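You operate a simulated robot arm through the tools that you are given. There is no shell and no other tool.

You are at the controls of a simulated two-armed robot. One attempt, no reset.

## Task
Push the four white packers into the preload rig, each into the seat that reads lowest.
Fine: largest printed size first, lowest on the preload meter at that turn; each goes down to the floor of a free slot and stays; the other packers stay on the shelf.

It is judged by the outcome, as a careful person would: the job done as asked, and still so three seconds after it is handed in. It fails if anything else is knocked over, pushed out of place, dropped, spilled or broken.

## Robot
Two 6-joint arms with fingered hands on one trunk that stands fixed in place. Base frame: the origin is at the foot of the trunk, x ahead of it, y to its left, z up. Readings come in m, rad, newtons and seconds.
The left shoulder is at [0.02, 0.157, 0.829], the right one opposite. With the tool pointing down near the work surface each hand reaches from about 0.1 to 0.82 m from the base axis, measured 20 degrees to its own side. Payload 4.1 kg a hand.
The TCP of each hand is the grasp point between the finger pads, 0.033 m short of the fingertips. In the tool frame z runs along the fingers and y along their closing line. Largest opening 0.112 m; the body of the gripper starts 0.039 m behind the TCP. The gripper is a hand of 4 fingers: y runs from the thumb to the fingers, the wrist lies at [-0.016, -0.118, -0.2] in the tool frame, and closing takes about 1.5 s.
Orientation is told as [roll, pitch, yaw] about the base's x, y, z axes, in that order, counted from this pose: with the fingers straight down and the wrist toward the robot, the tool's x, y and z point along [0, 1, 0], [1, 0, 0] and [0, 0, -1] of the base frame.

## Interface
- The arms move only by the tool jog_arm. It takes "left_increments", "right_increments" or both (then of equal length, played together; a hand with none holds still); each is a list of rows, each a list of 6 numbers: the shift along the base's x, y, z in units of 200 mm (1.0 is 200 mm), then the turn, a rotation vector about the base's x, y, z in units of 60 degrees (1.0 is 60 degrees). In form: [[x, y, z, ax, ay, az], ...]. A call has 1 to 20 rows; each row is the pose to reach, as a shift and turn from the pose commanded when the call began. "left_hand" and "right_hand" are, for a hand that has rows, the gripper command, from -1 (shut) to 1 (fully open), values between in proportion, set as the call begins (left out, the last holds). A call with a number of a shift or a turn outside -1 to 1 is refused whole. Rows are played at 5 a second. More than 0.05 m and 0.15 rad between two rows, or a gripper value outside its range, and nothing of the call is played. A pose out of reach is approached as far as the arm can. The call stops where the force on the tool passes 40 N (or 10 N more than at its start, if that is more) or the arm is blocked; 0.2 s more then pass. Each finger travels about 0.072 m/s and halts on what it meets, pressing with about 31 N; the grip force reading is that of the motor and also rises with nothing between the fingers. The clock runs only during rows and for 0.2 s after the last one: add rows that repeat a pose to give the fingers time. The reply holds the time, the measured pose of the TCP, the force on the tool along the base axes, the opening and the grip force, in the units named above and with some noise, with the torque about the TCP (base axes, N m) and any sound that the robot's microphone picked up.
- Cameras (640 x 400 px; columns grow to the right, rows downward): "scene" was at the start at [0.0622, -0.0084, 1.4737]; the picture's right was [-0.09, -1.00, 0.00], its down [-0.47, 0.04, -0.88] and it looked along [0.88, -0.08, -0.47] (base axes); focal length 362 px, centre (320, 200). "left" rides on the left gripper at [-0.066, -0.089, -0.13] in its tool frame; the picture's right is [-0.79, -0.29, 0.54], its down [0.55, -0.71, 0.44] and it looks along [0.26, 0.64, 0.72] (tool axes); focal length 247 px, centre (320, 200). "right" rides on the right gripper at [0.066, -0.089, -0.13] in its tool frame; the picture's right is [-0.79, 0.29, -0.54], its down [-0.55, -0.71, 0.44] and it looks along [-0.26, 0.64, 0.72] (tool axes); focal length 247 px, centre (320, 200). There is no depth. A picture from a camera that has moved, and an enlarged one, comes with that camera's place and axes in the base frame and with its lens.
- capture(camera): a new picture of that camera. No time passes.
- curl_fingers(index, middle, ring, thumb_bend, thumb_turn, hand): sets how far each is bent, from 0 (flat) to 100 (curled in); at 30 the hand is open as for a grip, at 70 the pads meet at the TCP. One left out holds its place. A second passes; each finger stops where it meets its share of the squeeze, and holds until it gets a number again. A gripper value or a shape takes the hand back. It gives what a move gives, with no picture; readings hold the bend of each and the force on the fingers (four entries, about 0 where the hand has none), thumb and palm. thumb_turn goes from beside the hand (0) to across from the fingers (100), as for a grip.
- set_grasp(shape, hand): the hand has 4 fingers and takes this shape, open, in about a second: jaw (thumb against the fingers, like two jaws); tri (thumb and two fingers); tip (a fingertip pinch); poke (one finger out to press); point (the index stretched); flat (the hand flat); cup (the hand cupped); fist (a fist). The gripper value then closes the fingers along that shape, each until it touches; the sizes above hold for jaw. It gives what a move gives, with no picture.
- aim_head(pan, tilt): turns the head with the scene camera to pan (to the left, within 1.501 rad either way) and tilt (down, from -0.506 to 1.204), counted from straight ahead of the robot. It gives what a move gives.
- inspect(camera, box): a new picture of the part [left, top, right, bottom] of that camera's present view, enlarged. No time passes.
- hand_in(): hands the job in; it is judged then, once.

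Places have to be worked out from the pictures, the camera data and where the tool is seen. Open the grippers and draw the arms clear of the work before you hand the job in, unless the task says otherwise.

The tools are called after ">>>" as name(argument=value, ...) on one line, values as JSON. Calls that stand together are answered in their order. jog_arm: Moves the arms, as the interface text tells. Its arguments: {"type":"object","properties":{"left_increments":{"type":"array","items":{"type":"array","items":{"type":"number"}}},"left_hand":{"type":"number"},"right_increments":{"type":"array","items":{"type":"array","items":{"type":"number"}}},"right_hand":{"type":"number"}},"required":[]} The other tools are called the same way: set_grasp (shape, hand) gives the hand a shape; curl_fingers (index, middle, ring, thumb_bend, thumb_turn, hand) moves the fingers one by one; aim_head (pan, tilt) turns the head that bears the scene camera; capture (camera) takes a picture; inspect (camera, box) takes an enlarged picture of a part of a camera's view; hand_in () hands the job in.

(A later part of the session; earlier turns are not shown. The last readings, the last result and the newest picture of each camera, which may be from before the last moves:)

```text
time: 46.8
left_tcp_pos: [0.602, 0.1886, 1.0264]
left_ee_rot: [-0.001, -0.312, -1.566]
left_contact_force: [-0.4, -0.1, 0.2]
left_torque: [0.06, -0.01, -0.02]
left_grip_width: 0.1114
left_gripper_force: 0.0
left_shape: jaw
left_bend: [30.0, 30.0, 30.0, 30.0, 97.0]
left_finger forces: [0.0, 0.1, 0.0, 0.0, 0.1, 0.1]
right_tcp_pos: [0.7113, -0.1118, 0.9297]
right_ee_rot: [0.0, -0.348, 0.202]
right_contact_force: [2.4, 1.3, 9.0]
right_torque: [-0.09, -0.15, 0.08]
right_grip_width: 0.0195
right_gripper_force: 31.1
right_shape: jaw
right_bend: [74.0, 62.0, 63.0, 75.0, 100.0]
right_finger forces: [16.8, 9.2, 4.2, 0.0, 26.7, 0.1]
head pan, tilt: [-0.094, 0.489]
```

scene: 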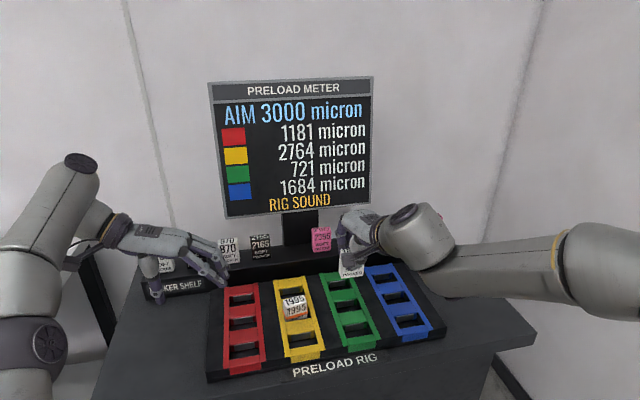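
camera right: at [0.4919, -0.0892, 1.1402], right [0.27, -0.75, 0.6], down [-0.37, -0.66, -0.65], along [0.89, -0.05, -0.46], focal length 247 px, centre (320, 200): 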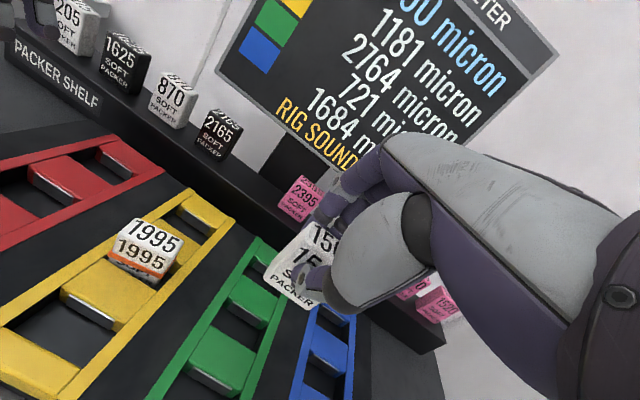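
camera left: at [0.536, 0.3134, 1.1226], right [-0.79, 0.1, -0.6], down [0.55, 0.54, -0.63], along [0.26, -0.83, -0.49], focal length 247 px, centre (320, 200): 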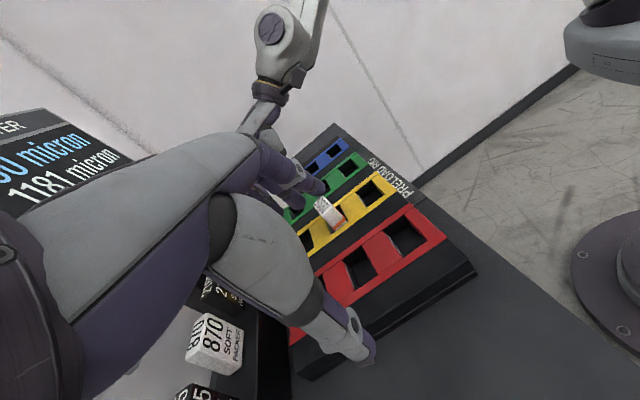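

9 N of support: it is on the floor. Release and lift straight up.

>>> jog_arm(right_increments=[[0, 0, 0.01, 0, 0, 0], [0, 0, 0.015, 0, 0, 0], [0, 0, 0.015, 0, 0, 0], [0, 0, 0.015, 0, 0, 0]], right_hand=0.1)

>>> jog_arm(right_increments=[[0, 0, 0.05, 0, 0, 0], [0, 0, 0.15, 0, 0, 0], [0, 0, 0.3, 0, 0, 0], [0, 0, 0.5, 0, 0, 0], [-0.1, -0.05, 0.6, 0, 0, 0], [-0.2, -0.15, 0.7, 0, 0, 0], [-0.2, -0.15, 0.7, 0, 0, 0]])

>>> capture(camera="scene")

>>> inspect(camera="scene", box=[260, 250, 400, 330])

```text
time: 47.8
left_tcp_pos: [0.6013, 0.1903, 1.026]
left_ee_rot: [-0.002, -0.314, -1.566]
left_contact_force: [0.3, 0.6, -0.6]
left_torque: [-0.03, -0.03, 0.02]
left_grip_width: 0.1118
left_gripper_force: 0.0
left_shape: jaw
left_bend: [30.0, 30.0, 30.0, 30.0, 97.0]
left_finger forces: [0.0, 0.1, 0.0, 0.0, 0.0, 0.1]
right_tcp_pos: [0.7114, -0.1124, 0.9307]
right_ee_rot: [0.002, -0.347, 0.205]
right_contact_force: [0.6, 0.3, 1.5]
right_torque: [0.01, 0.02, 0.01]
right_grip_width: 0.0597
right_gripper_force: 0.0
right_shape: jaw
right_bend: [76.0, 42.0, 39.0, 69.0, 100.0]
right_finger forces: [0.1, 0.1, 0.0, 0.0, 1.7, 0.0]
head pan, tilt: [-0.094, 0.489]
```

```text
time: 49.4
left_tcp_pos: [0.6021, 0.1901, 1.0264]
left_ee_rot: [-0.002, -0.314, -1.567]
left_contact_force: [0.1, -0.1, 0.1]
left_torque: [-0.03, 0.0, 0.04]
left_grip_width: 0.1116
left_gripper_force: 0.0
left_shape: jaw
left_bend: [30.0, 30.0, 30.0, 30.0, 97.0]
left_finger forces: [0.0, 0.0, 0.0, 0.0, 0.0, 0.0]
right_tcp_pos: [0.67, -0.1428, 1.0691]
right_ee_rot: [0.003, -0.35, 0.205]
right_contact_force: [0.7, 0.5, 0.3]
right_torque: [0.03, -0.01, 0.01]
right_grip_width: 0.061
right_gripper_force: 0.0
right_shape: jaw
right_bend: [76.0, 42.0, 39.0, 68.0, 100.0]
right_finger forces: [0.0, 0.1, 0.0, 0.0, 0.1, 0.1]
head pan, tilt: [-0.094, 0.489]
```

```text
taken
```

scene: 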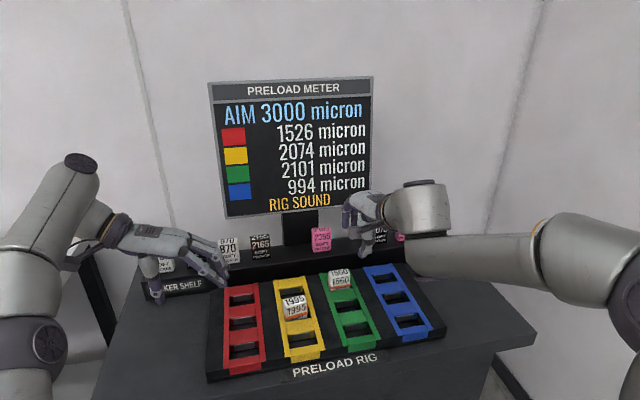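

```text
4.57 times, centred on (330, 290) of scene
camera zoom: at [0.0623, -0.0083, 1.4737], right [-0.09, -1.0, 0.0], down [-0.47, 0.04, -0.88], along [0.88, -0.08, -0.47], focal length 1654 px, centre (274, -211)
```

zoom: 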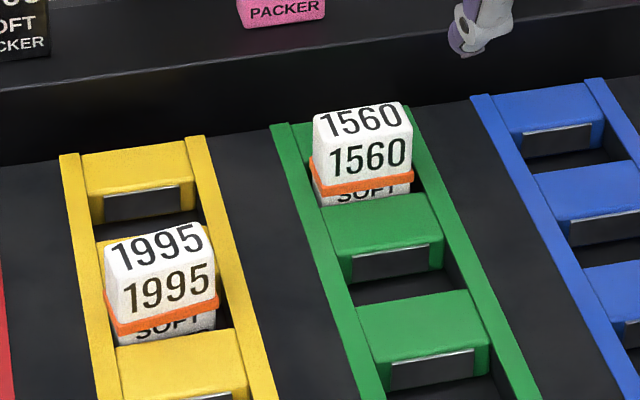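

Both are seated with rig status SOUND; blue (994) is next for 1205, which only the left arm can reach. First I'll move the right arm well clear to the right.

>>> jog_arm(right_increments=[[-0.2, 0, 0.05, 0, 0, 0], [-0.4, -0.05, 0.1, 0, 0, 0], [-0.55, -0.2, 0.2, 0, 0, 0], [-0.65, -0.35, 0.3, 0, 0, 0], [-0.75, -0.5, 0.35, 0, 0, 0], [-0.8, -0.7, 0.4, 0, 0, 0], [-0.85, -0.9, 0.4, 0, 0, 0], [-0.85, -0.9, 0.4, 0, 0, 0]])

>>> jog_arm(right_increments=[[0, -0.2, 0, 0, 0, -0.1], [0, -0.4, 0, 0, 0.05, -0.2], [0, -0.6, 0, 0, 0.1, -0.3], [-0.1, -0.75, 0.0, 0, 0.1, -0.4], [-0.2, -0.85, 0.0, 0, 0.1, -0.4], [-0.2, -0.85, 0, 0, 0.1, -0.4]])

>>> capture(camera="scene")

```text
time: 51.2
left_tcp_pos: [0.6024, 0.1894, 1.0268]
left_ee_rot: [-0.001, -0.314, -1.567]
left_contact_force: [-0.1, -0.1, -0.5]
left_torque: [0.02, 0.02, 0.01]
left_grip_width: 0.1119
left_gripper_force: 0.1
left_shape: jaw
left_bend: [30.0, 30.0, 30.0, 30.0, 97.0]
left_finger forces: [0.0, 0.0, 0.0, 0.0, 0.1, 0.1]
right_tcp_pos: [0.4994, -0.3228, 1.1494]
right_ee_rot: [0.003, -0.347, 0.205]
right_contact_force: [0.3, 0.4, -0.4]
right_torque: [0.02, -0.03, 0.02]
right_grip_width: 0.0612
right_gripper_force: 0.1
right_shape: jaw
right_bend: [76.0, 42.0, 39.0, 68.0, 100.0]
right_finger forces: [0.0, 0.0, 0.0, 0.0, 0.0, 0.1]
head pan, tilt: [-0.094, 0.489]
```

```text
time: 52.6
left_tcp_pos: [0.6021, 0.1891, 1.0257]
left_ee_rot: [-0.001, -0.315, -1.566]
left_contact_force: [0.5, -1.1, 0.8]
left_torque: [-0.01, 0.03, -0.01]
left_grip_width: 0.1116
left_gripper_force: 0.0
left_shape: jaw
left_bend: [30.0, 30.0, 30.0, 30.0, 97.0]
left_finger forces: [0.0, 0.0, 0.0, 0.1, 0.0, 0.1]
right_tcp_pos: [0.4591, -0.4947, 1.1506]
right_ee_rot: [0.004, -0.243, -0.216]
right_contact_force: [-0.3, 0.0, 0.4]
right_torque: [0.0, 0.0, 0.04]
right_grip_width: 0.0612
right_gripper_force: 0.0
right_shape: jaw
right_bend: [76.0, 42.0, 39.0, 68.0, 100.0]
right_finger forces: [0.0, 0.1, 0.0, 0.1, 0.0, 0.0]
head pan, tilt: [-0.094, 0.489]
```

```text
taken
```

scene: 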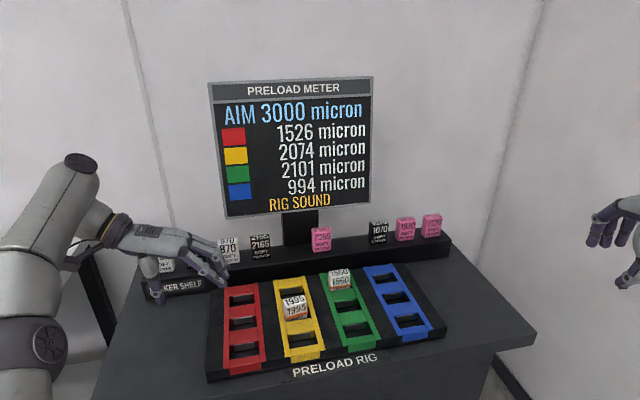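

Right arm is clear. Now I'll raise the left hand, back it off, and turn it to face forward (yaw ≈ 0, pitch −0.35).

>>> jog_arm(left_increments=[[-0.1, 0.05, 0.15, 0, 0, 0], [-0.2, 0.1, 0.3, 0, 0, 0.1], [-0.3, 0.1, 0.45, 0, 0, 0.22], [-0.4, 0.1, 0.6, 0, 0, 0.34], [-0.5, 0.1, 0.65, 0, 0, 0.46], [-0.5, 0.1, 0.65, 0, 0, 0.58], [-0.5, 0.1, 0.65, 0, 0, 0.7], [-0.5, 0.1, 0.65, 0, 0, 0.8], [-0.5, 0.1, 0.65, 0, 0, 0.8]])

>>> jog_arm(left_increments=[[0, -0.15, 0, 0, 0, 0.12], [0, -0.3, 0, 0, 0, 0.24], [0, -0.45, 0, 0, 0, 0.36], [0.0, -0.6, 0, 0, 0, 0.48], [0.05, -0.75, 0.0, 0, 0, 0.6], [0.1, -0.9, 0.0, 0, 0, 0.68], [0.1, -0.95, 0.0, 0, 0, 0.68]])

>>> capture(camera="scene")

```text
time: 54.6
left_tcp_pos: [0.5021, 0.2089, 1.157]
left_ee_rot: [-0.004, -0.314, -0.726]
left_contact_force: [0.1, 0.1, -0.2]
left_torque: [0.04, 0.0, 0.0]
left_grip_width: 0.1116
left_gripper_force: 0.0
left_shape: jaw
left_bend: [30.0, 30.0, 30.0, 30.0, 97.0]
left_finger forces: [0.0, 0.0, 0.0, 0.1, 0.0, 0.1]
right_tcp_pos: [0.4599, -0.4939, 1.1491]
right_ee_rot: [0.003, -0.248, -0.214]
right_contact_force: [0.5, -0.9, -0.2]
right_torque: [0.0, 0.06, 0.0]
right_grip_width: 0.0611
right_gripper_force: 0.2
right_shape: jaw
right_bend: [76.0, 42.0, 39.0, 68.0, 100.0]
right_finger forces: [0.1, 0.0, 0.0, 0.0, 0.0, 0.0]
head pan, tilt: [-0.094, 0.489]
```

```text
time: 56.2
left_tcp_pos: [0.5204, 0.0177, 1.1584]
left_ee_rot: [-0.001, -0.315, -0.014]
left_contact_force: [-1.3, 1.6, -0.7]
left_torque: [0.0, 0.02, -0.03]
left_grip_width: 0.1119
left_gripper_force: 0.0
left_shape: jaw
left_bend: [30.0, 30.0, 30.0, 30.0, 98.0]
left_finger forces: [0.0, 0.0, 0.0, 0.0, 0.0, 0.1]
right_tcp_pos: [0.4602, -0.4943, 1.1506]
right_ee_rot: [0.002, -0.246, -0.215]
right_contact_force: [0.2, 1.1, -0.5]
right_torque: [-0.02, 0.0, -0.03]
right_grip_width: 0.0614
right_gripper_force: 0.1
right_shape: jaw
right_bend: [76.0, 42.0, 39.0, 68.0, 100.0]
right_finger forces: [0.0, 0.1, 0.0, 0.0, 0.0, 0.1]
head pan, tilt: [-0.094, 0.489]
```

```text
taken
```

scene: 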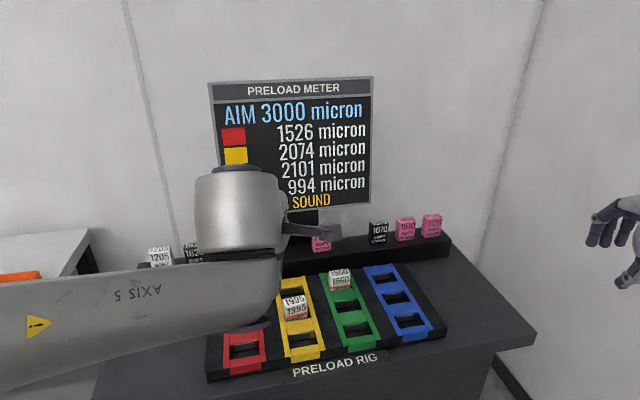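

Blue is unobstructed; zooming on its slots while testing is set up.

>>> inspect(camera="scene", box=[360, 260, 440, 310])

>>> inspect(camera="scene", box=[210, 275, 290, 325])

>>> capture(camera="left")

```text
8.00 times, centred on (400, 285) of scene
camera zoom: at [0.0621, -0.0081, 1.4737], right [-0.09, -1.0, 0.0], down [-0.47, 0.04, -0.88], along [0.88, -0.08, -0.47], focal length 2894 px, centre (-320, -480)
```

zoom: 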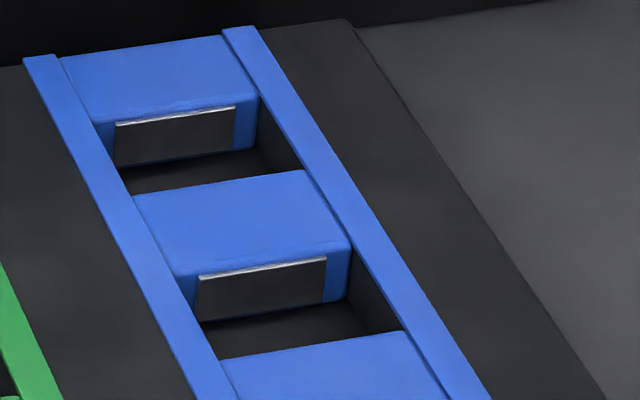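

```text
8.00 times, centred on (250, 300) of scene
camera zoom: at [0.0621, -0.0081, 1.4737], right [-0.09, -1.0, 0.0], down [-0.47, 0.04, -0.88], along [0.88, -0.08, -0.47], focal length 2894 px, centre (880, -600)
```

zoom: 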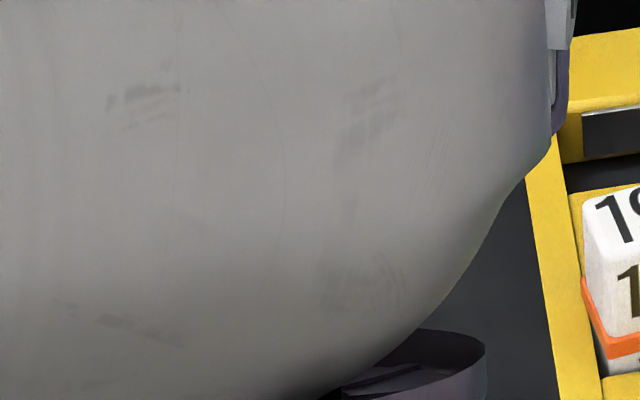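

```text
taken
camera left: at [0.3953, -0.046, 1.2531], right [-0.12, -0.79, -0.6], down [-0.53, 0.56, -0.64], along [0.84, 0.24, -0.49], focal length 247 px, centre (320, 200)
```

left: 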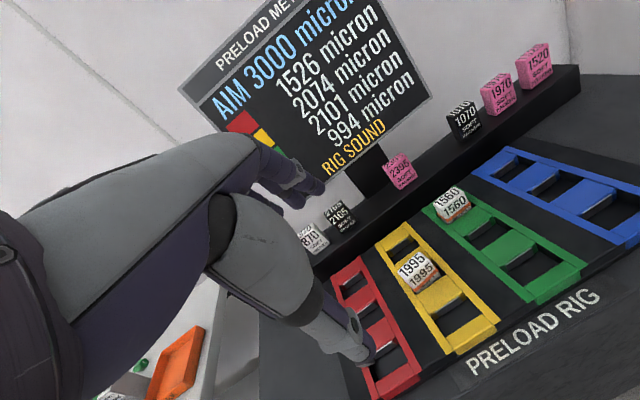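

Blue slot 2 centre ≈ (0.666, -0.239), slot 1 ≈ (0.735, -0.231). Now test whether the left arm reaches them at low height with the empty hand.

>>> jog_arm(left_increments=[[0.1, -0.15, 0, 0, -0.01, 0], [0.2, -0.3, -0.05, 0, -0.02, 0], [0.3, -0.45, -0.1, 0, -0.034, 0], [0.4, -0.6, -0.15, 0, -0.034, 0], [0.5, -0.75, -0.2, 0, -0.034, 0], [0.6, -0.9, -0.25, 0, -0.034, 0], [0.65, -1.0, -0.3, 0, -0.034, 0], [0.65, -1.0, -0.3, 0, -0.034, 0]])

>>> jog_arm(left_increments=[[0.03, -0.12, -0.1, 0, 0, 0], [0.06, -0.25, -0.25, 0, 0, 0], [0.06, -0.28, -0.4, 0, 0, 0], [0.06, -0.28, -0.55, 0, 0, 0], [0.06, -0.28, -0.7, 0, 0, 0], [0.06, -0.28, -0.7, 0, 0, 0]])

>>> capture(camera="scene")

>>> capture(camera="left")

```text
time: 58.0
left_tcp_pos: [0.6497, -0.1814, 1.0965]
left_ee_rot: [-0.002, -0.35, -0.016]
left_contact_force: [-0.6, 0.5, -0.5]
left_torque: [0.0, -0.05, 0.0]
left_grip_width: 0.1116
left_gripper_force: 0.0
left_shape: jaw
left_bend: [30.0, 30.0, 30.0, 30.0, 98.0]
left_finger forces: [0.1, 0.0, 0.0, 0.0, 0.0, 0.1]
right_tcp_pos: [0.4602, -0.4947, 1.1506]
right_ee_rot: [0.003, -0.246, -0.215]
right_contact_force: [-0.7, 0.4, 0.0]
right_torque: [0.0, -0.03, 0.02]
right_grip_width: 0.0612
right_gripper_force: 0.1
right_shape: jaw
right_bend: [76.0, 42.0, 39.0, 68.0, 100.0]
right_finger forces: [0.1, 0.1, 0.0, 0.0, 0.1, 0.0]
head pan, tilt: [-0.094, 0.489]
```

```text
time: 59.4
left_tcp_pos: [0.6627, -0.238, 0.9574]
left_ee_rot: [-0.001, -0.349, -0.016]
left_contact_force: [-0.1, -0.6, -0.1]
left_torque: [0.01, -0.01, 0.03]
left_grip_width: 0.1118
left_gripper_force: 0.0
left_shape: jaw
left_bend: [30.0, 30.0, 30.0, 30.0, 98.0]
left_finger forces: [0.1, 0.0, 0.0, 0.1, 0.1, 0.1]
right_tcp_pos: [0.4603, -0.494, 1.1496]
right_ee_rot: [0.002, -0.247, -0.214]
right_contact_force: [0.0, -0.4, 0.4]
right_torque: [-0.03, 0.0, 0.02]
right_grip_width: 0.0613
right_gripper_force: 0.1
right_shape: jaw
right_bend: [76.0, 42.0, 39.0, 68.0, 100.0]
right_finger forces: [0.0, 0.0, 0.1, 0.1, 0.1, 0.0]
head pan, tilt: [-0.094, 0.489]
```

```text
taken
```

scene: 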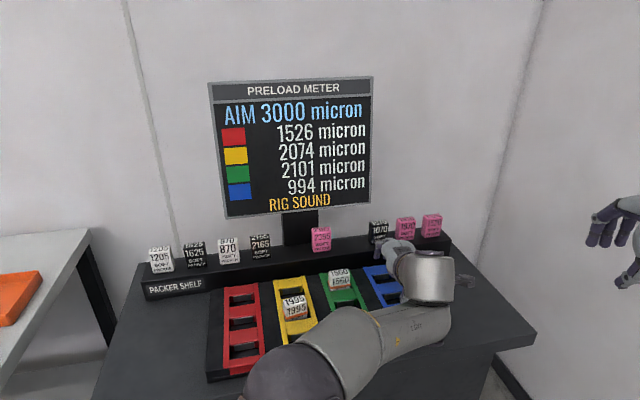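

```text
taken
camera left: at [0.5338, -0.3018, 1.0483], right [-0.1, -0.79, -0.6], down [-0.51, 0.56, -0.65], along [0.86, 0.24, -0.46], focal length 247 px, centre (320, 200)
```

left: 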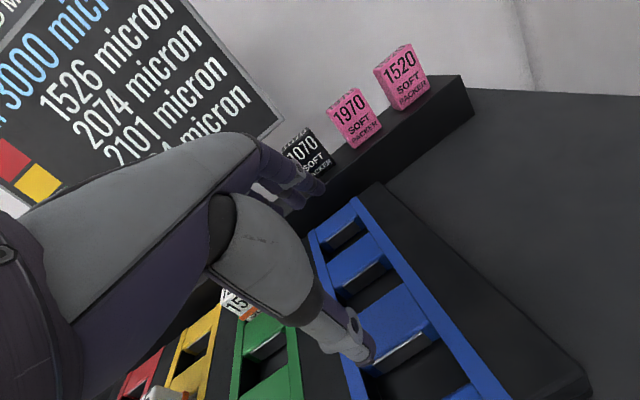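

The left arm reaches blue slot 2 freely. Now I'll bring it up and over to 1205 (centre ≈ (0.79, 0.30)).

>>> jog_arm(left_increments=[[0, 0, 0.2, 0, 0, 0], [-0.05, 0.0, 0.4, 0, 0, 0], [-0.15, 0.05, 0.6, 0, 0, 0], [-0.3, 0.2, 0.7, 0, 0, 0], [-0.4, 0.4, 0.75, 0, 0, 0], [-0.45, 0.6, 0.75, 0, 0, 0], [-0.45, 0.8, 0.75, 0, 0, 0], [-0.45, 1.0, 0.75, 0, 0, 0], [-0.45, 1.0, 0.75, 0, 0, 0]], left_hand=0.43)

>>> jog_arm(left_increments=[[0.05, 0.2, 0, 0, 0, 0], [0.1, 0.4, 0.0, 0, 0, 0], [0.15, 0.6, 0.0, 0, 0, 0], [0.25, 0.8, -0.05, 0, 0, 0], [0.35, 1.0, -0.1, 0, 0, 0], [0.35, 1.0, -0.1, 0, 0, 0]])

>>> capture(camera="scene")

>>> capture(camera="left")

```text
time: 61.4
left_tcp_pos: [0.5738, -0.0375, 1.1081]
left_ee_rot: [-0.003, -0.349, -0.016]
left_contact_force: [-0.1, -0.4, 0.9]
left_torque: [-0.01, 0.01, 0.02]
left_grip_width: 0.0801
left_gripper_force: 0.0
left_shape: jaw
left_bend: [26.0, 36.0, 33.0, 58.0, 99.0]
left_finger forces: [0.0, 0.0, 0.0, 0.1, 0.0, 0.0]
right_tcp_pos: [0.4608, -0.4936, 1.1499]
right_ee_rot: [0.004, -0.246, -0.216]
right_contact_force: [0.5, -0.6, -0.3]
right_torque: [0.02, -0.01, 0.0]
right_grip_width: 0.0614
right_gripper_force: 0.1
right_shape: jaw
right_bend: [76.0, 42.0, 39.0, 68.0, 100.0]
right_finger forces: [0.0, 0.0, 0.0, 0.0, 0.1, 0.1]
head pan, tilt: [-0.094, 0.489]
```

```text
time: 62.8
left_tcp_pos: [0.6431, 0.1627, 1.0856]
left_ee_rot: [-0.001, -0.349, -0.015]
left_contact_force: [-0.1, 0.8, 0.0]
left_torque: [0.01, -0.01, 0.01]
left_grip_width: 0.0804
left_gripper_force: 0.0
left_shape: jaw
left_bend: [26.0, 36.0, 33.0, 58.0, 99.0]
left_finger forces: [0.0, 0.0, 0.0, 0.0, 0.0, 0.0]
right_tcp_pos: [0.4602, -0.4938, 1.1498]
right_ee_rot: [0.003, -0.247, -0.214]
right_contact_force: [-0.2, 0.6, 0.8]
right_torque: [0.01, 0.02, 0.0]
right_grip_width: 0.0614
right_gripper_force: 0.0
right_shape: jaw
right_bend: [76.0, 42.0, 39.0, 68.0, 100.0]
right_finger forces: [0.0, 0.0, 0.0, 0.0, 0.1, 0.0]
head pan, tilt: [-0.094, 0.489]
```

```text
taken
```

scene: 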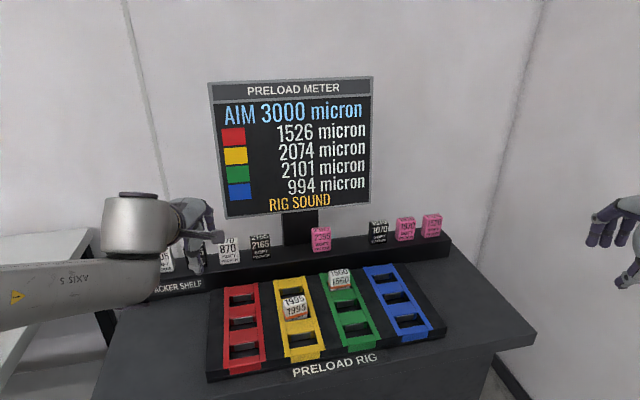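

```text
taken
camera left: at [0.5143, 0.0989, 1.1779], right [-0.1, -0.79, -0.6], down [-0.51, 0.56, -0.65], along [0.86, 0.24, -0.46], focal length 247 px, centre (320, 200)
```

left: 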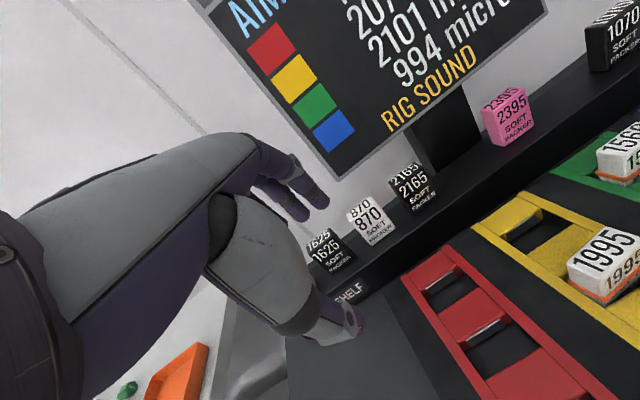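

Continuing to above 1205, staying above the packers' tops.

>>> jog_arm(left_increments=[[0.05, 0.2, 0, 0, 0, 0], [0.1, 0.4, -0.05, 0, 0, 0], [0.2, 0.55, -0.1, 0, 0, 0], [0.35, 0.65, -0.15, 0, 0, 0], [0.5, 0.65, -0.2, 0, 0, 0], [0.62, 0.65, -0.22, 0, 0, 0], [0.62, 0.65, -0.22, 0, 0, 0]])

>>> inspect(camera="scene", box=[110, 210, 270, 310])

>>> capture(camera="left")

```text
time: 64.4
left_tcp_pos: [0.7681, 0.2922, 1.0428]
left_ee_rot: [-0.001, -0.349, -0.017]
left_contact_force: [-0.4, 0.3, 0.1]
left_torque: [0.02, -0.02, -0.03]
left_grip_width: 0.0805
left_gripper_force: 0.0
left_shape: jaw
left_bend: [26.0, 36.0, 33.0, 58.0, 99.0]
left_finger forces: [0.0, 0.0, 0.1, 0.1, 0.0, 0.0]
right_tcp_pos: [0.4584, -0.4938, 1.1498]
right_ee_rot: [0.002, -0.244, -0.215]
right_contact_force: [-0.5, -0.2, -0.2]
right_torque: [-0.02, -0.04, 0.0]
right_grip_width: 0.0612
right_gripper_force: 0.0
right_shape: jaw
right_bend: [76.0, 42.0, 39.0, 68.0, 100.0]
right_finger forces: [0.0, 0.0, 0.0, 0.1, 0.1, 0.0]
head pan, tilt: [-0.094, 0.489]
```

```text
4.00 times, centred on (190, 260) of scene
camera zoom: at [0.0621, -0.0083, 1.4737], right [-0.09, -1.0, 0.0], down [-0.47, 0.04, -0.88], along [0.88, -0.08, -0.47], focal length 1447 px, centre (840, -40)
```

zoom: 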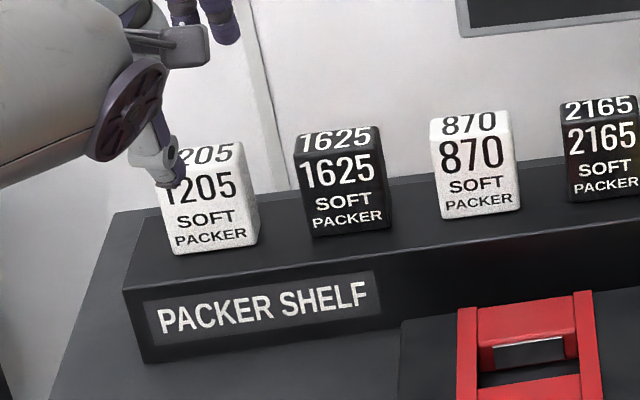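

```text
taken
camera left: at [0.6382, 0.2286, 1.135], right [-0.1, -0.79, -0.6], down [-0.51, 0.56, -0.65], along [0.86, 0.24, -0.46], focal length 247 px, centre (320, 200)
```

left: 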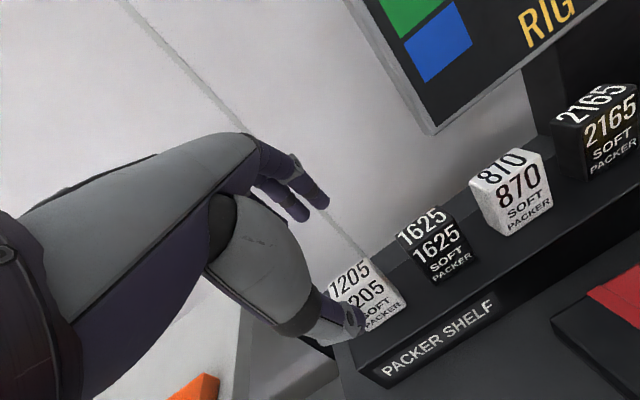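

Thumb and packer line up as the mirror image of the earlier grips. Forward 15 mm, then straight down to grip height.

>>> jog_arm(left_increments=[[0.05, 0.005, -0.05, 0, 0, 0], [0.08, 0.007, -0.1, 0, 0, 0], [0.08, 0.007, -0.18, 0, 0, 0], [0.08, 0.007, -0.26, 0, 0, 0], [0.08, 0.007, -0.333, 0, 0, 0], [0.08, 0.007, -0.333, 0, 0, 0]])

>>> inspect(camera="left", box=[220, 180, 480, 360])

>>> inspect(camera="scene", box=[110, 210, 270, 310])

```text
time: 65.8
left_tcp_pos: [0.7839, 0.294, 0.9766]
left_ee_rot: [-0.002, -0.349, -0.015]
left_contact_force: [0.0, 0.1, 0.3]
left_torque: [0.02, 0.02, -0.02]
left_grip_width: 0.0802
left_gripper_force: 0.1
left_shape: jaw
left_bend: [26.0, 36.0, 33.0, 58.0, 99.0]
left_finger forces: [0.1, 0.0, 0.1, 0.1, 0.1, 0.0]
right_tcp_pos: [0.4594, -0.4941, 1.1504]
right_ee_rot: [0.004, -0.247, -0.215]
right_contact_force: [-0.2, 0.5, 0.2]
right_torque: [0.01, -0.01, -0.04]
right_grip_width: 0.0612
right_gripper_force: 0.0
right_shape: jaw
right_bend: [76.0, 42.0, 39.0, 68.0, 100.0]
right_finger forces: [0.0, 0.1, 0.1, 0.0, 0.0, 0.0]
head pan, tilt: [-0.094, 0.489]
```

```text
2.22 times, centred on (350, 270) of left
camera zoom: at [0.6539, 0.2299, 1.0681], right [-0.1, -0.79, -0.6], down [-0.51, 0.56, -0.65], along [0.85, 0.24, -0.46], focal length 549 px, centre (253, 44)
```

zoom: 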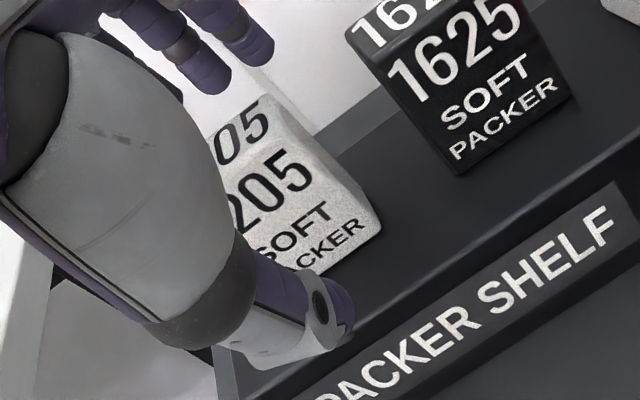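

```text
4.00 times, centred on (190, 260) of scene
camera zoom: at [0.0622, -0.0084, 1.4737], right [-0.09, -1.0, 0.0], down [-0.47, 0.04, -0.88], along [0.88, -0.08, -0.47], focal length 1447 px, centre (840, -40)
```

zoom: 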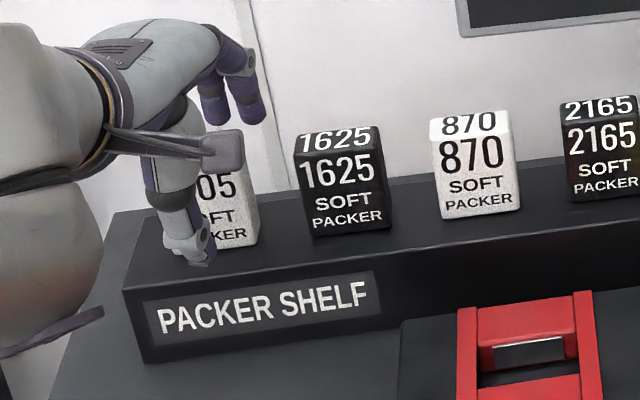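

An almost exact mirror of the 1560 grip. Closing the left hand.

>>> jog_arm(left_increments=[[0, 0, 0, 0, 0, 0], [0, 0, 0, 0, 0, 0], [0, 0, 0, 0, 0, 0], [0, 0, 0, 0, 0, 0], [0, 0, 0, 0, 0, 0], [0, 0, 0, 0, 0, 0], [0, 0, 0, 0, 0, 0]], left_hand=-1)

>>> inspect(camera="left", box=[220, 180, 480, 360])

```text
time: 67.4
left_tcp_pos: [0.7827, 0.294, 0.9768]
left_ee_rot: [-0.002, -0.35, -0.016]
left_contact_force: [0.0, -0.1, 1.1]
left_torque: [0.05, 0.06, 0.0]
left_grip_width: 0.0205
left_gripper_force: 31.2
left_shape: jaw
left_bend: [75.0, 61.0, 63.0, 74.0, 100.0]
left_finger forces: [15.1, 7.8, 3.3, 0.0, 26.6, 0.0]
right_tcp_pos: [0.4602, -0.4943, 1.1512]
right_ee_rot: [0.004, -0.246, -0.215]
right_contact_force: [0.1, -0.4, -0.1]
right_torque: [0.0, 0.0, 0.0]
right_grip_width: 0.0612
right_gripper_force: 0.1
right_shape: jaw
right_bend: [76.0, 42.0, 39.0, 68.0, 100.0]
right_finger forces: [0.0, 0.0, 0.0, 0.0, 0.0, 0.0]
head pan, tilt: [-0.094, 0.489]
```

```text
2.22 times, centred on (350, 270) of left
camera zoom: at [0.654, 0.23, 1.0685], right [-0.1, -0.79, -0.6], down [-0.51, 0.56, -0.65], along [0.86, 0.24, -0.46], focal length 549 px, centre (253, 44)
```

zoom: 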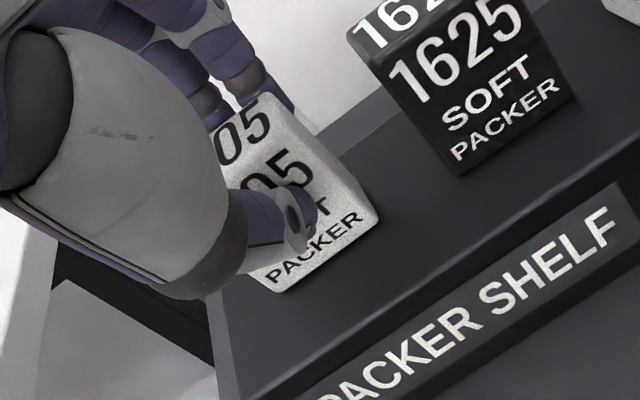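

Gripped. Lifting and carrying it back and across, high above the seated packers.

>>> jog_arm(left_increments=[[0, 0, 0.06, 0, 0, 0], [0, 0, 0.15, 0, 0, 0], [-0.05, 0, 0.3, 0, 0, 0], [-0.2, 0, 0.45, 0, 0, 0], [-0.35, -0.1, 0.6, 0, 0, 0], [-0.5, -0.25, 0.65, 0, 0, 0], [-0.65, -0.4, 0.65, 0, 0, 0], [-0.75, -0.6, 0.65, 0, 0, 0], [-0.85, -0.8, 0.65, 0, 0, 0], [-0.9, -1.0, 0.65, 0, 0, 0], [-0.9, -1.0, 0.65, 0, 0, 0]])

>>> jog_arm(left_increments=[[0, -0.2, 0, 0, 0, 0], [0, -0.4, 0, 0, 0, 0], [0, -0.6, 0, 0, 0, 0], [0, -0.8, 0, 0, 0, 0], [0.02, -1.0, 0, 0, 0, 0], [0.02, -1.0, 0, 0, 0, 0]])

>>> jog_arm(left_increments=[[0.05, -0.2, 0, 0, 0, 0], [0.12, -0.4, 0, 0, 0, 0], [0.2, -0.55, 0, 0, 0, 0], [0.25, -0.68, -0.1, 0, 0, 0], [0.27, -0.7, -0.25, 0, 0, 0], [0.27, -0.7, -0.4, 0, 0, 0], [0.27, -0.7, -0.5, 0, 0, 0], [0.27, -0.7, -0.5, 0, 0, 0]])

>>> capture(camera="scene")

>>> capture(camera="left")

>>> capture(camera="right")

```text
time: 69.8
left_tcp_pos: [0.6019, 0.0916, 1.1061]
left_ee_rot: [-0.002, -0.351, -0.016]
left_contact_force: [0.3, -0.6, -0.6]
left_torque: [-0.02, 0.0, -0.03]
left_grip_width: 0.0202
left_gripper_force: 31.1
left_shape: jaw
left_bend: [75.0, 62.0, 63.0, 74.0, 100.0]
left_finger forces: [15.0, 7.6, 3.3, 0.1, 25.9, 0.1]
right_tcp_pos: [0.4606, -0.4934, 1.1499]
right_ee_rot: [0.003, -0.245, -0.214]
right_contact_force: [-0.7, -0.4, 0.1]
right_torque: [-0.01, -0.01, 0.01]
right_grip_width: 0.0615
right_gripper_force: 0.0
right_shape: jaw
right_bend: [76.0, 42.0, 39.0, 68.0, 100.0]
right_finger forces: [0.0, 0.0, 0.0, 0.1, 0.0, 0.0]
head pan, tilt: [-0.094, 0.489]
```

```text
time: 71.2
left_tcp_pos: [0.6059, -0.106, 1.1078]
left_ee_rot: [-0.001, -0.35, -0.017]
left_contact_force: [-0.1, -0.3, -0.6]
left_torque: [0.01, -0.01, -0.01]
left_grip_width: 0.0201
left_gripper_force: 31.2
left_shape: jaw
left_bend: [75.0, 62.0, 63.0, 74.0, 100.0]
left_finger forces: [15.0, 7.5, 3.2, 0.0, 25.8, 0.0]
right_tcp_pos: [0.4599, -0.4937, 1.15]
right_ee_rot: [0.002, -0.246, -0.214]
right_contact_force: [0.0, -0.2, 0.9]
right_torque: [0.03, 0.0, -0.03]
right_grip_width: 0.0613
right_gripper_force: 0.0
right_shape: jaw
right_bend: [76.0, 42.0, 39.0, 68.0, 100.0]
right_finger forces: [0.0, 0.1, 0.0, 0.0, 0.0, 0.0]
head pan, tilt: [-0.094, 0.489]
```

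```text
time: 73.0
left_tcp_pos: [0.6602, -0.2459, 1.0067]
left_ee_rot: [0.001, -0.35, -0.016]
left_contact_force: [0.0, 0.1, -0.9]
left_torque: [0.01, 0.03, -0.02]
left_grip_width: 0.0201
left_gripper_force: 30.7
left_shape: jaw
left_bend: [75.0, 62.0, 63.0, 74.0, 100.0]
left_finger forces: [14.9, 7.3, 3.2, 0.0, 25.5, 0.1]
left hand out of reach, approached as far as the arm can: row 4, 5
right_tcp_pos: [0.4596, -0.4942, 1.1501]
right_ee_rot: [0.002, -0.246, -0.216]
right_contact_force: [-0.3, 0.3, 0.4]
right_torque: [0.03, 0.01, -0.01]
right_grip_width: 0.0614
right_gripper_force: 0.1
right_shape: jaw
right_bend: [76.0, 42.0, 39.0, 68.0, 100.0]
right_finger forces: [0.1, 0.1, 0.0, 0.0, 0.0, 0.0]
head pan, tilt: [-0.094, 0.489]
```

```text
taken
```

scene: 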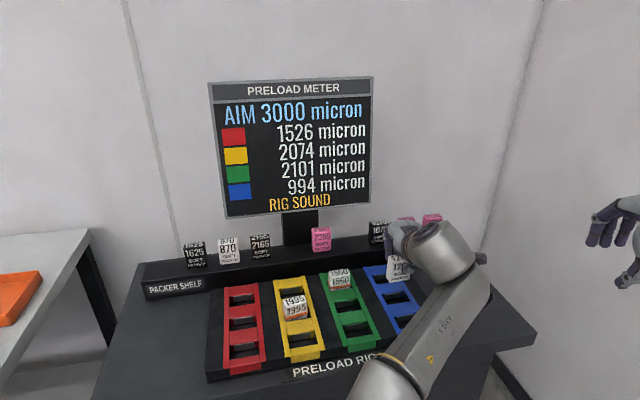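

```text
taken
camera left: at [0.5316, -0.3104, 1.0979], right [-0.1, -0.79, -0.6], down [-0.51, 0.56, -0.65], along [0.85, 0.24, -0.46], focal length 247 px, centre (320, 200)
```

left: 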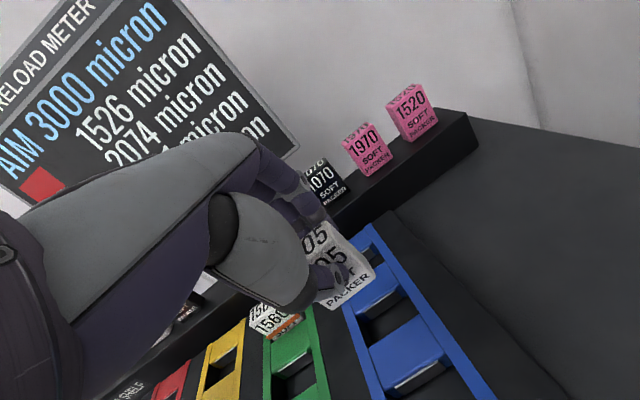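

```text
taken
camera right: at [0.3561, -0.4043, 1.2544], right [-0.02, -0.81, 0.59], down [-0.69, -0.42, -0.6], along [0.73, -0.42, -0.54], focal length 247 px, centre (320, 200)
```

right: 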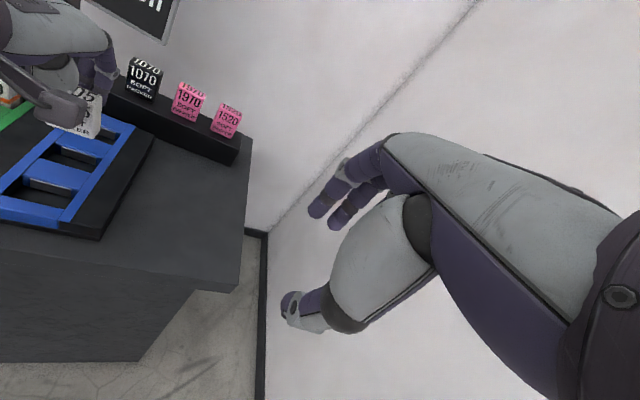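

The right wrist camera also sees blue from the right. Lowering to about 14 mm above the rig and checking alignment.

>>> jog_arm(left_increments=[[-0.01, -0.003, -0.08, 0, 0, 0], [-0.015, -0.005, -0.15, 0, 0, 0], [-0.015, -0.005, -0.205, 0, 0, 0], [-0.015, -0.005, -0.205, 0, 0, 0]])

>>> inspect(camera="scene", box=[370, 265, 450, 315])

>>> inspect(camera="left", box=[260, 220, 420, 340])

>>> inspect(camera="right", box=[20, 60, 140, 200])

```text
time: 74.0
left_tcp_pos: [0.6645, -0.253, 0.9668]
left_ee_rot: [0.001, -0.35, -0.015]
left_contact_force: [-0.3, 0.0, -0.9]
left_torque: [-0.02, 0.05, 0.01]
left_grip_width: 0.0199
left_gripper_force: 31.0
left_shape: jaw
left_bend: [75.0, 62.0, 63.0, 74.0, 100.0]
left_finger forces: [14.9, 7.5, 3.2, 0.1, 25.6, 0.0]
left hand out of reach, approached as far as the arm can: row 1, 2, 3, 4
right_tcp_pos: [0.4608, -0.4942, 1.1495]
right_ee_rot: [0.004, -0.245, -0.214]
right_contact_force: [-0.1, 0.2, -0.5]
right_torque: [0.01, 0.0, -0.01]
right_grip_width: 0.0614
right_gripper_force: 0.1
right_shape: jaw
right_bend: [76.0, 42.0, 39.0, 68.0, 100.0]
right_finger forces: [0.0, 0.0, 0.1, 0.0, 0.0, 0.0]
head pan, tilt: [-0.094, 0.489]
```

```text
8.00 times, centred on (410, 290) of scene
camera zoom: at [0.0622, -0.0083, 1.4737], right [-0.09, -1.0, 0.0], down [-0.47, 0.04, -0.88], along [0.88, -0.08, -0.47], focal length 2894 px, centre (-400, -520)
```

zoom: 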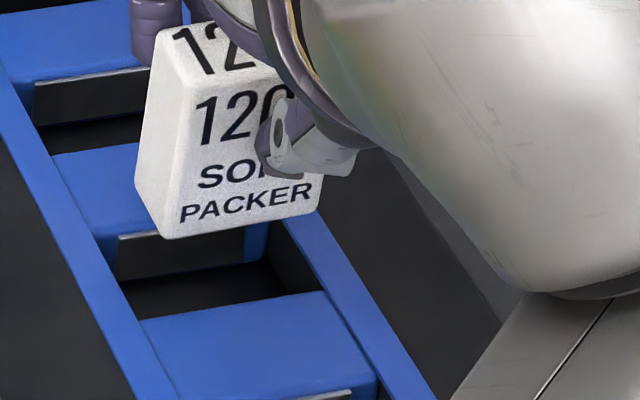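

```text
3.33 times, centred on (340, 280) of left
camera zoom: at [0.5358, -0.3174, 1.059], right [-0.1, -0.79, -0.6], down [-0.51, 0.56, -0.65], along [0.85, 0.24, -0.46], focal length 823 px, centre (253, -67)
```

zoom: 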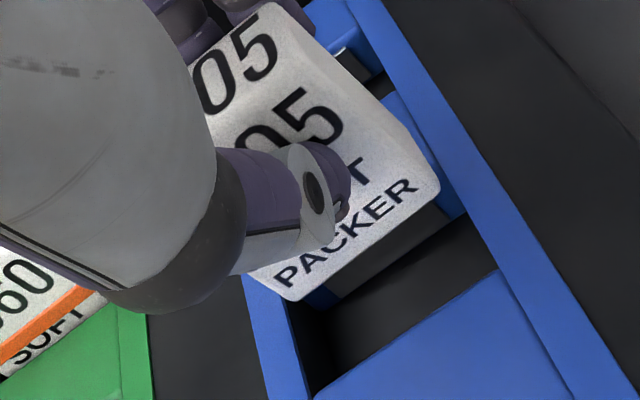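

```text
2.86 times, centred on (80, 130) of right
camera zoom: at [0.3561, -0.4044, 1.2544], right [-0.02, -0.81, 0.59], down [-0.69, -0.42, -0.6], along [0.73, -0.42, -0.54], focal length 706 px, centre (1006, 400)
```

zoom: 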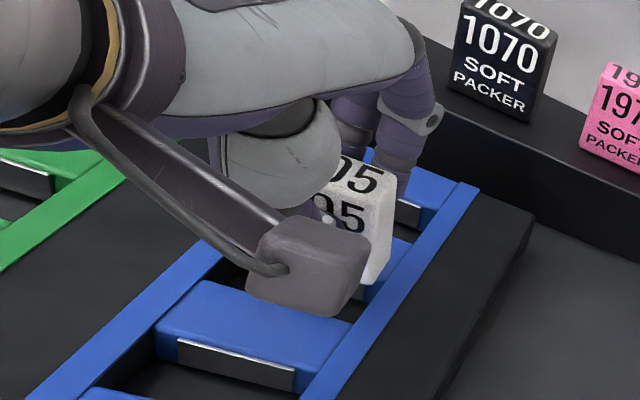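

The arm is at a joint limit for this slot with the hand this far right; I'll use blue's far slot instead (centre ≈ (0.735, -0.231)). Going up and forward.

>>> jog_arm(left_increments=[[0.03, 0.01, 0.15, 0, 0, 0], [0.15, 0.04, 0.2, 0, 0, 0], [0.28, 0.07, 0.2, 0, 0, 0], [0.31, 0.07, 0.2, 0, 0, 0], [0.31, 0.07, 0.1, 0, 0, 0], [0.31, 0.07, 0.1, 0, 0, 0]])

>>> inspect(camera="scene", box=[360, 255, 440, 305])

>>> inspect(camera="left", box=[260, 220, 420, 340])

>>> inspect(camera="right", box=[40, 60, 160, 160])

```text
time: 75.4
left_tcp_pos: [0.6937, -0.234, 0.9887]
left_ee_rot: [-0.001, -0.35, -0.015]
left_contact_force: [0.0, -0.7, -1.2]
left_torque: [0.0, 0.0, -0.02]
left_grip_width: 0.0203
left_gripper_force: 31.2
left_shape: jaw
left_bend: [75.0, 62.0, 63.0, 74.0, 100.0]
left_finger forces: [15.1, 7.5, 3.3, 0.0, 25.6, 0.0]
left hand out of reach, approached as far as the arm can: row 2, 3, 4, 5, 6
right_tcp_pos: [0.4614, -0.4937, 1.1497]
right_ee_rot: [0.003, -0.246, -0.214]
right_contact_force: [0.6, 0.5, 0.7]
right_torque: [-0.01, -0.02, 0.01]
right_grip_width: 0.0613
right_gripper_force: 0.0
right_shape: jaw
right_bend: [76.0, 42.0, 39.0, 68.0, 100.0]
right_finger forces: [0.1, 0.0, 0.1, 0.0, 0.0, 0.0]
head pan, tilt: [-0.094, 0.489]
```

```text
8.00 times, centred on (400, 280) of scene
camera zoom: at [0.0623, -0.0084, 1.4737], right [-0.09, -1.0, 0.0], down [-0.47, 0.04, -0.88], along [0.88, -0.08, -0.47], focal length 2894 px, centre (-320, -440)
```

zoom: 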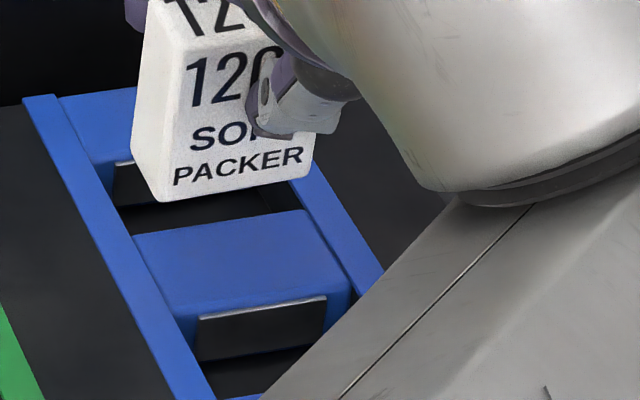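

```text
3.33 times, centred on (340, 280) of left
camera zoom: at [0.5636, -0.2977, 1.0789], right [-0.1, -0.79, -0.6], down [-0.51, 0.56, -0.65], along [0.86, 0.24, -0.46], focal length 823 px, centre (253, -67)
```

zoom: 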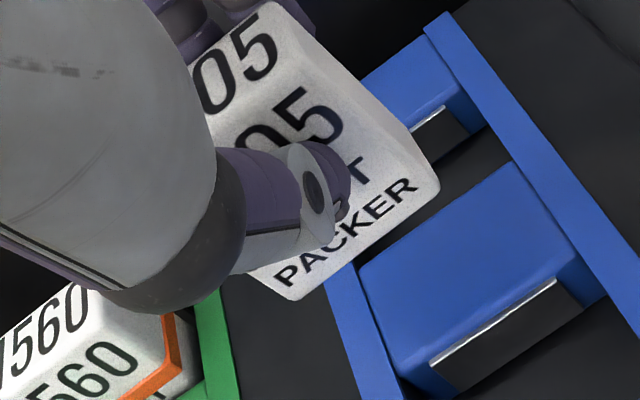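

```text
4.00 times, centred on (100, 110) of right
camera zoom: at [0.3562, -0.4044, 1.2544], right [-0.02, -0.81, 0.59], down [-0.69, -0.42, -0.6], along [0.73, -0.42, -0.54], focal length 988 px, centre (1200, 560)
```

zoom: 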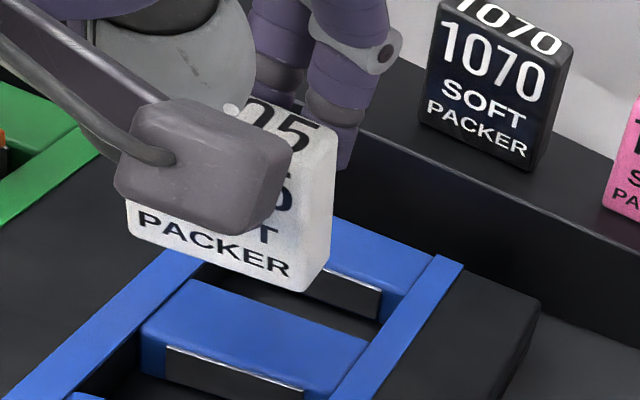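

Packer yaw here is about 11°, so the hand should rotate about −0.066 rad, which also eases the joint limit. I'll back off to a reachable hover and rotate, then compare.

>>> jog_arm(left_increments=[[-0.1, 0, 0.05, 0, 0, -0.02], [-0.2, 0, 0.05, 0, 0, -0.04], [-0.25, 0, 0.05, 0, 0, -0.063], [-0.25, 0, 0.05, 0, 0, -0.063], [-0.25, 0, 0.05, 0, 0, -0.063]])

```text
time: 76.6
left_tcp_pos: [0.6625, -0.2533, 1.0063]
left_ee_rot: [0.0, -0.348, -0.081]
left_contact_force: [0.4, 0.0, 0.0]
left_torque: [-0.01, -0.01, 0.01]
left_grip_width: 0.02
left_gripper_force: 30.7
left_shape: jaw
left_bend: [75.0, 62.0, 63.0, 74.0, 100.0]
left_finger forces: [14.9, 7.4, 3.2, 0.0, 25.5, 0.0]
left hand out of reach, approached as far as the arm can: row 2, 3, 4, 5
right_tcp_pos: [0.4591, -0.4932, 1.1503]
right_ee_rot: [0.003, -0.248, -0.214]
right_contact_force: [-0.1, 0.2, -0.4]
right_torque: [0.0, 0.0, -0.03]
right_grip_width: 0.0612
right_gripper_force: 0.1
right_shape: jaw
right_bend: [76.0, 42.0, 39.0, 68.0, 100.0]
right_finger forces: [0.0, 0.0, 0.0, 0.0, 0.1, 0.1]
head pan, tilt: [-0.094, 0.489]
```

The arm seems stuck at full extension after I passed the reach limit. I'll back off inward and up to let it bend again, then approach along a shorter path.

>>> jog_arm(left_increments=[[-0.1, 0.1, 0.2, 0, 0, 0], [-0.2, 0.25, 0.4, 0, 0, 0], [-0.3, 0.45, 0.5, 0, 0, 0], [-0.4, 0.65, 0.5, 0, 0, 0], [-0.45, 0.85, 0.5, 0, 0, 0], [-0.45, 1.0, 0.5, 0, 0, 0], [-0.45, 1.0, 0.5, 0, 0, 0]])

```text
refused: row 2 steps farther than a row can; nothing moved
```

>>> jog_arm(left_increments=[[-0.05, 0.1, 0.15, 0, 0, 0], [-0.1, 0.2, 0.3, 0, 0, 0], [-0.2, 0.35, 0.4, 0, 0, 0], [-0.3, 0.5, 0.5, 0, 0, 0], [-0.35, 0.65, 0.5, 0, 0, 0], [-0.4, 0.8, 0.5, 0, 0, 0], [-0.45, 1.0, 0.5, 0, 0, 0], [-0.45, 1.0, 0.5, 0, 0, 0]])

```text
time: 78.4
left_tcp_pos: [0.6681, -0.1277, 1.1731]
left_ee_rot: [-0.001, -0.347, -0.084]
left_contact_force: [-0.3, 1.2, -1.5]
left_torque: [-0.05, 0.03, 0.0]
left_grip_width: 0.0198
left_gripper_force: 31.0
left_shape: jaw
left_bend: [75.0, 62.0, 63.0, 74.0, 100.0]
left_finger forces: [14.9, 7.5, 3.2, 0.0, 25.5, 0.1]
left hand out of reach, approached as far as the arm can: row 1, 2, 3, 4, 5, 6, 7, 8
right_tcp_pos: [0.4594, -0.494, 1.1508]
right_ee_rot: [0.004, -0.247, -0.214]
right_contact_force: [0.1, -0.1, -0.6]
right_torque: [-0.02, -0.01, -0.02]
right_grip_width: 0.0614
right_gripper_force: 0.0
right_shape: jaw
right_bend: [76.0, 42.0, 39.0, 68.0, 100.0]
right_finger forces: [0.0, 0.0, 0.0, 0.0, 0.0, 0.0]
head pan, tilt: [-0.094, 0.489]
```

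Still stretched out. Let me look at the arm before choosing how to unfold it.

>>> capture(camera="scene")

>>> capture(camera="right")

```text
taken
```

scene: 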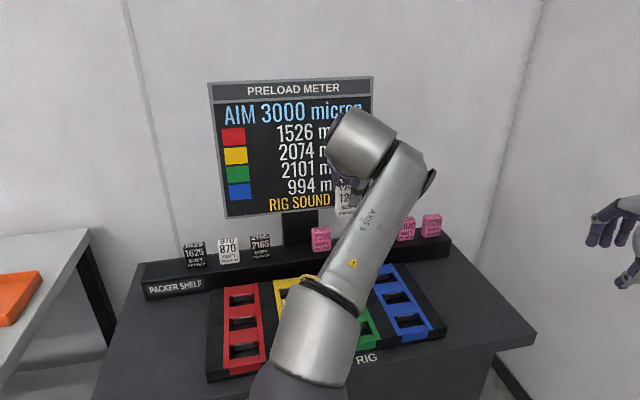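

```text
taken
camera right: at [0.3561, -0.4043, 1.2544], right [-0.02, -0.81, 0.59], down [-0.69, -0.42, -0.6], along [0.73, -0.42, -0.54], focal length 247 px, centre (320, 200)
```

right: 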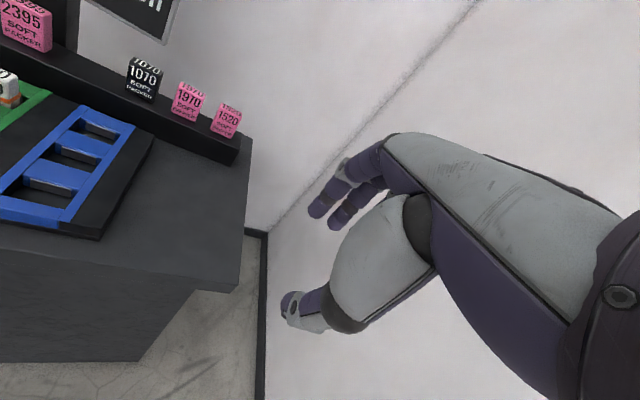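

The arm is straight; I'll command a large inward move (back toward the robot) at this height to make the elbow bend.

>>> jog_arm(left_increments=[[-0.15, 0.1, 0, 0, 0, 0], [-0.3, 0.2, 0, 0, 0, 0], [-0.45, 0.3, 0, 0, 0, 0], [-0.6, 0.4, 0, 0, 0, 0], [-0.75, 0.5, 0, 0, 0, 0], [-0.9, 0.6, 0, 0, 0, 0], [-1.0, 0.7, 0, 0, 0, 0], [-1.0, 0.8, 0, 0, 0, 0], [-1.0, 0.8, 0, 0, 0, 0]])

```text
time: 80.4
left_tcp_pos: [0.5964, -0.0691, 1.2933]
left_ee_rot: [-0.002, -0.348, -0.081]
left_contact_force: [-0.4, -0.4, -0.8]
left_torque: [-0.04, 0.0, 0.0]
left_grip_width: 0.0199
left_gripper_force: 31.4
left_shape: jaw
left_bend: [75.0, 62.0, 63.0, 74.0, 100.0]
left_finger forces: [14.9, 7.4, 3.1, 0.0, 25.5, 0.0]
left hand out of reach, approached as far as the arm can: row 1, 2, 3, 4, 5, 6, 7, 8, 9
right_tcp_pos: [0.461, -0.4936, 1.1503]
right_ee_rot: [0.002, -0.247, -0.214]
right_contact_force: [-0.4, 0.3, 0.7]
right_torque: [-0.04, 0.01, -0.02]
right_grip_width: 0.0614
right_gripper_force: 0.1
right_shape: jaw
right_bend: [76.0, 42.0, 39.0, 68.0, 100.0]
right_finger forces: [0.0, 0.0, 0.0, 0.0, 0.0, 0.1]
head pan, tilt: [-0.094, 0.489]
```

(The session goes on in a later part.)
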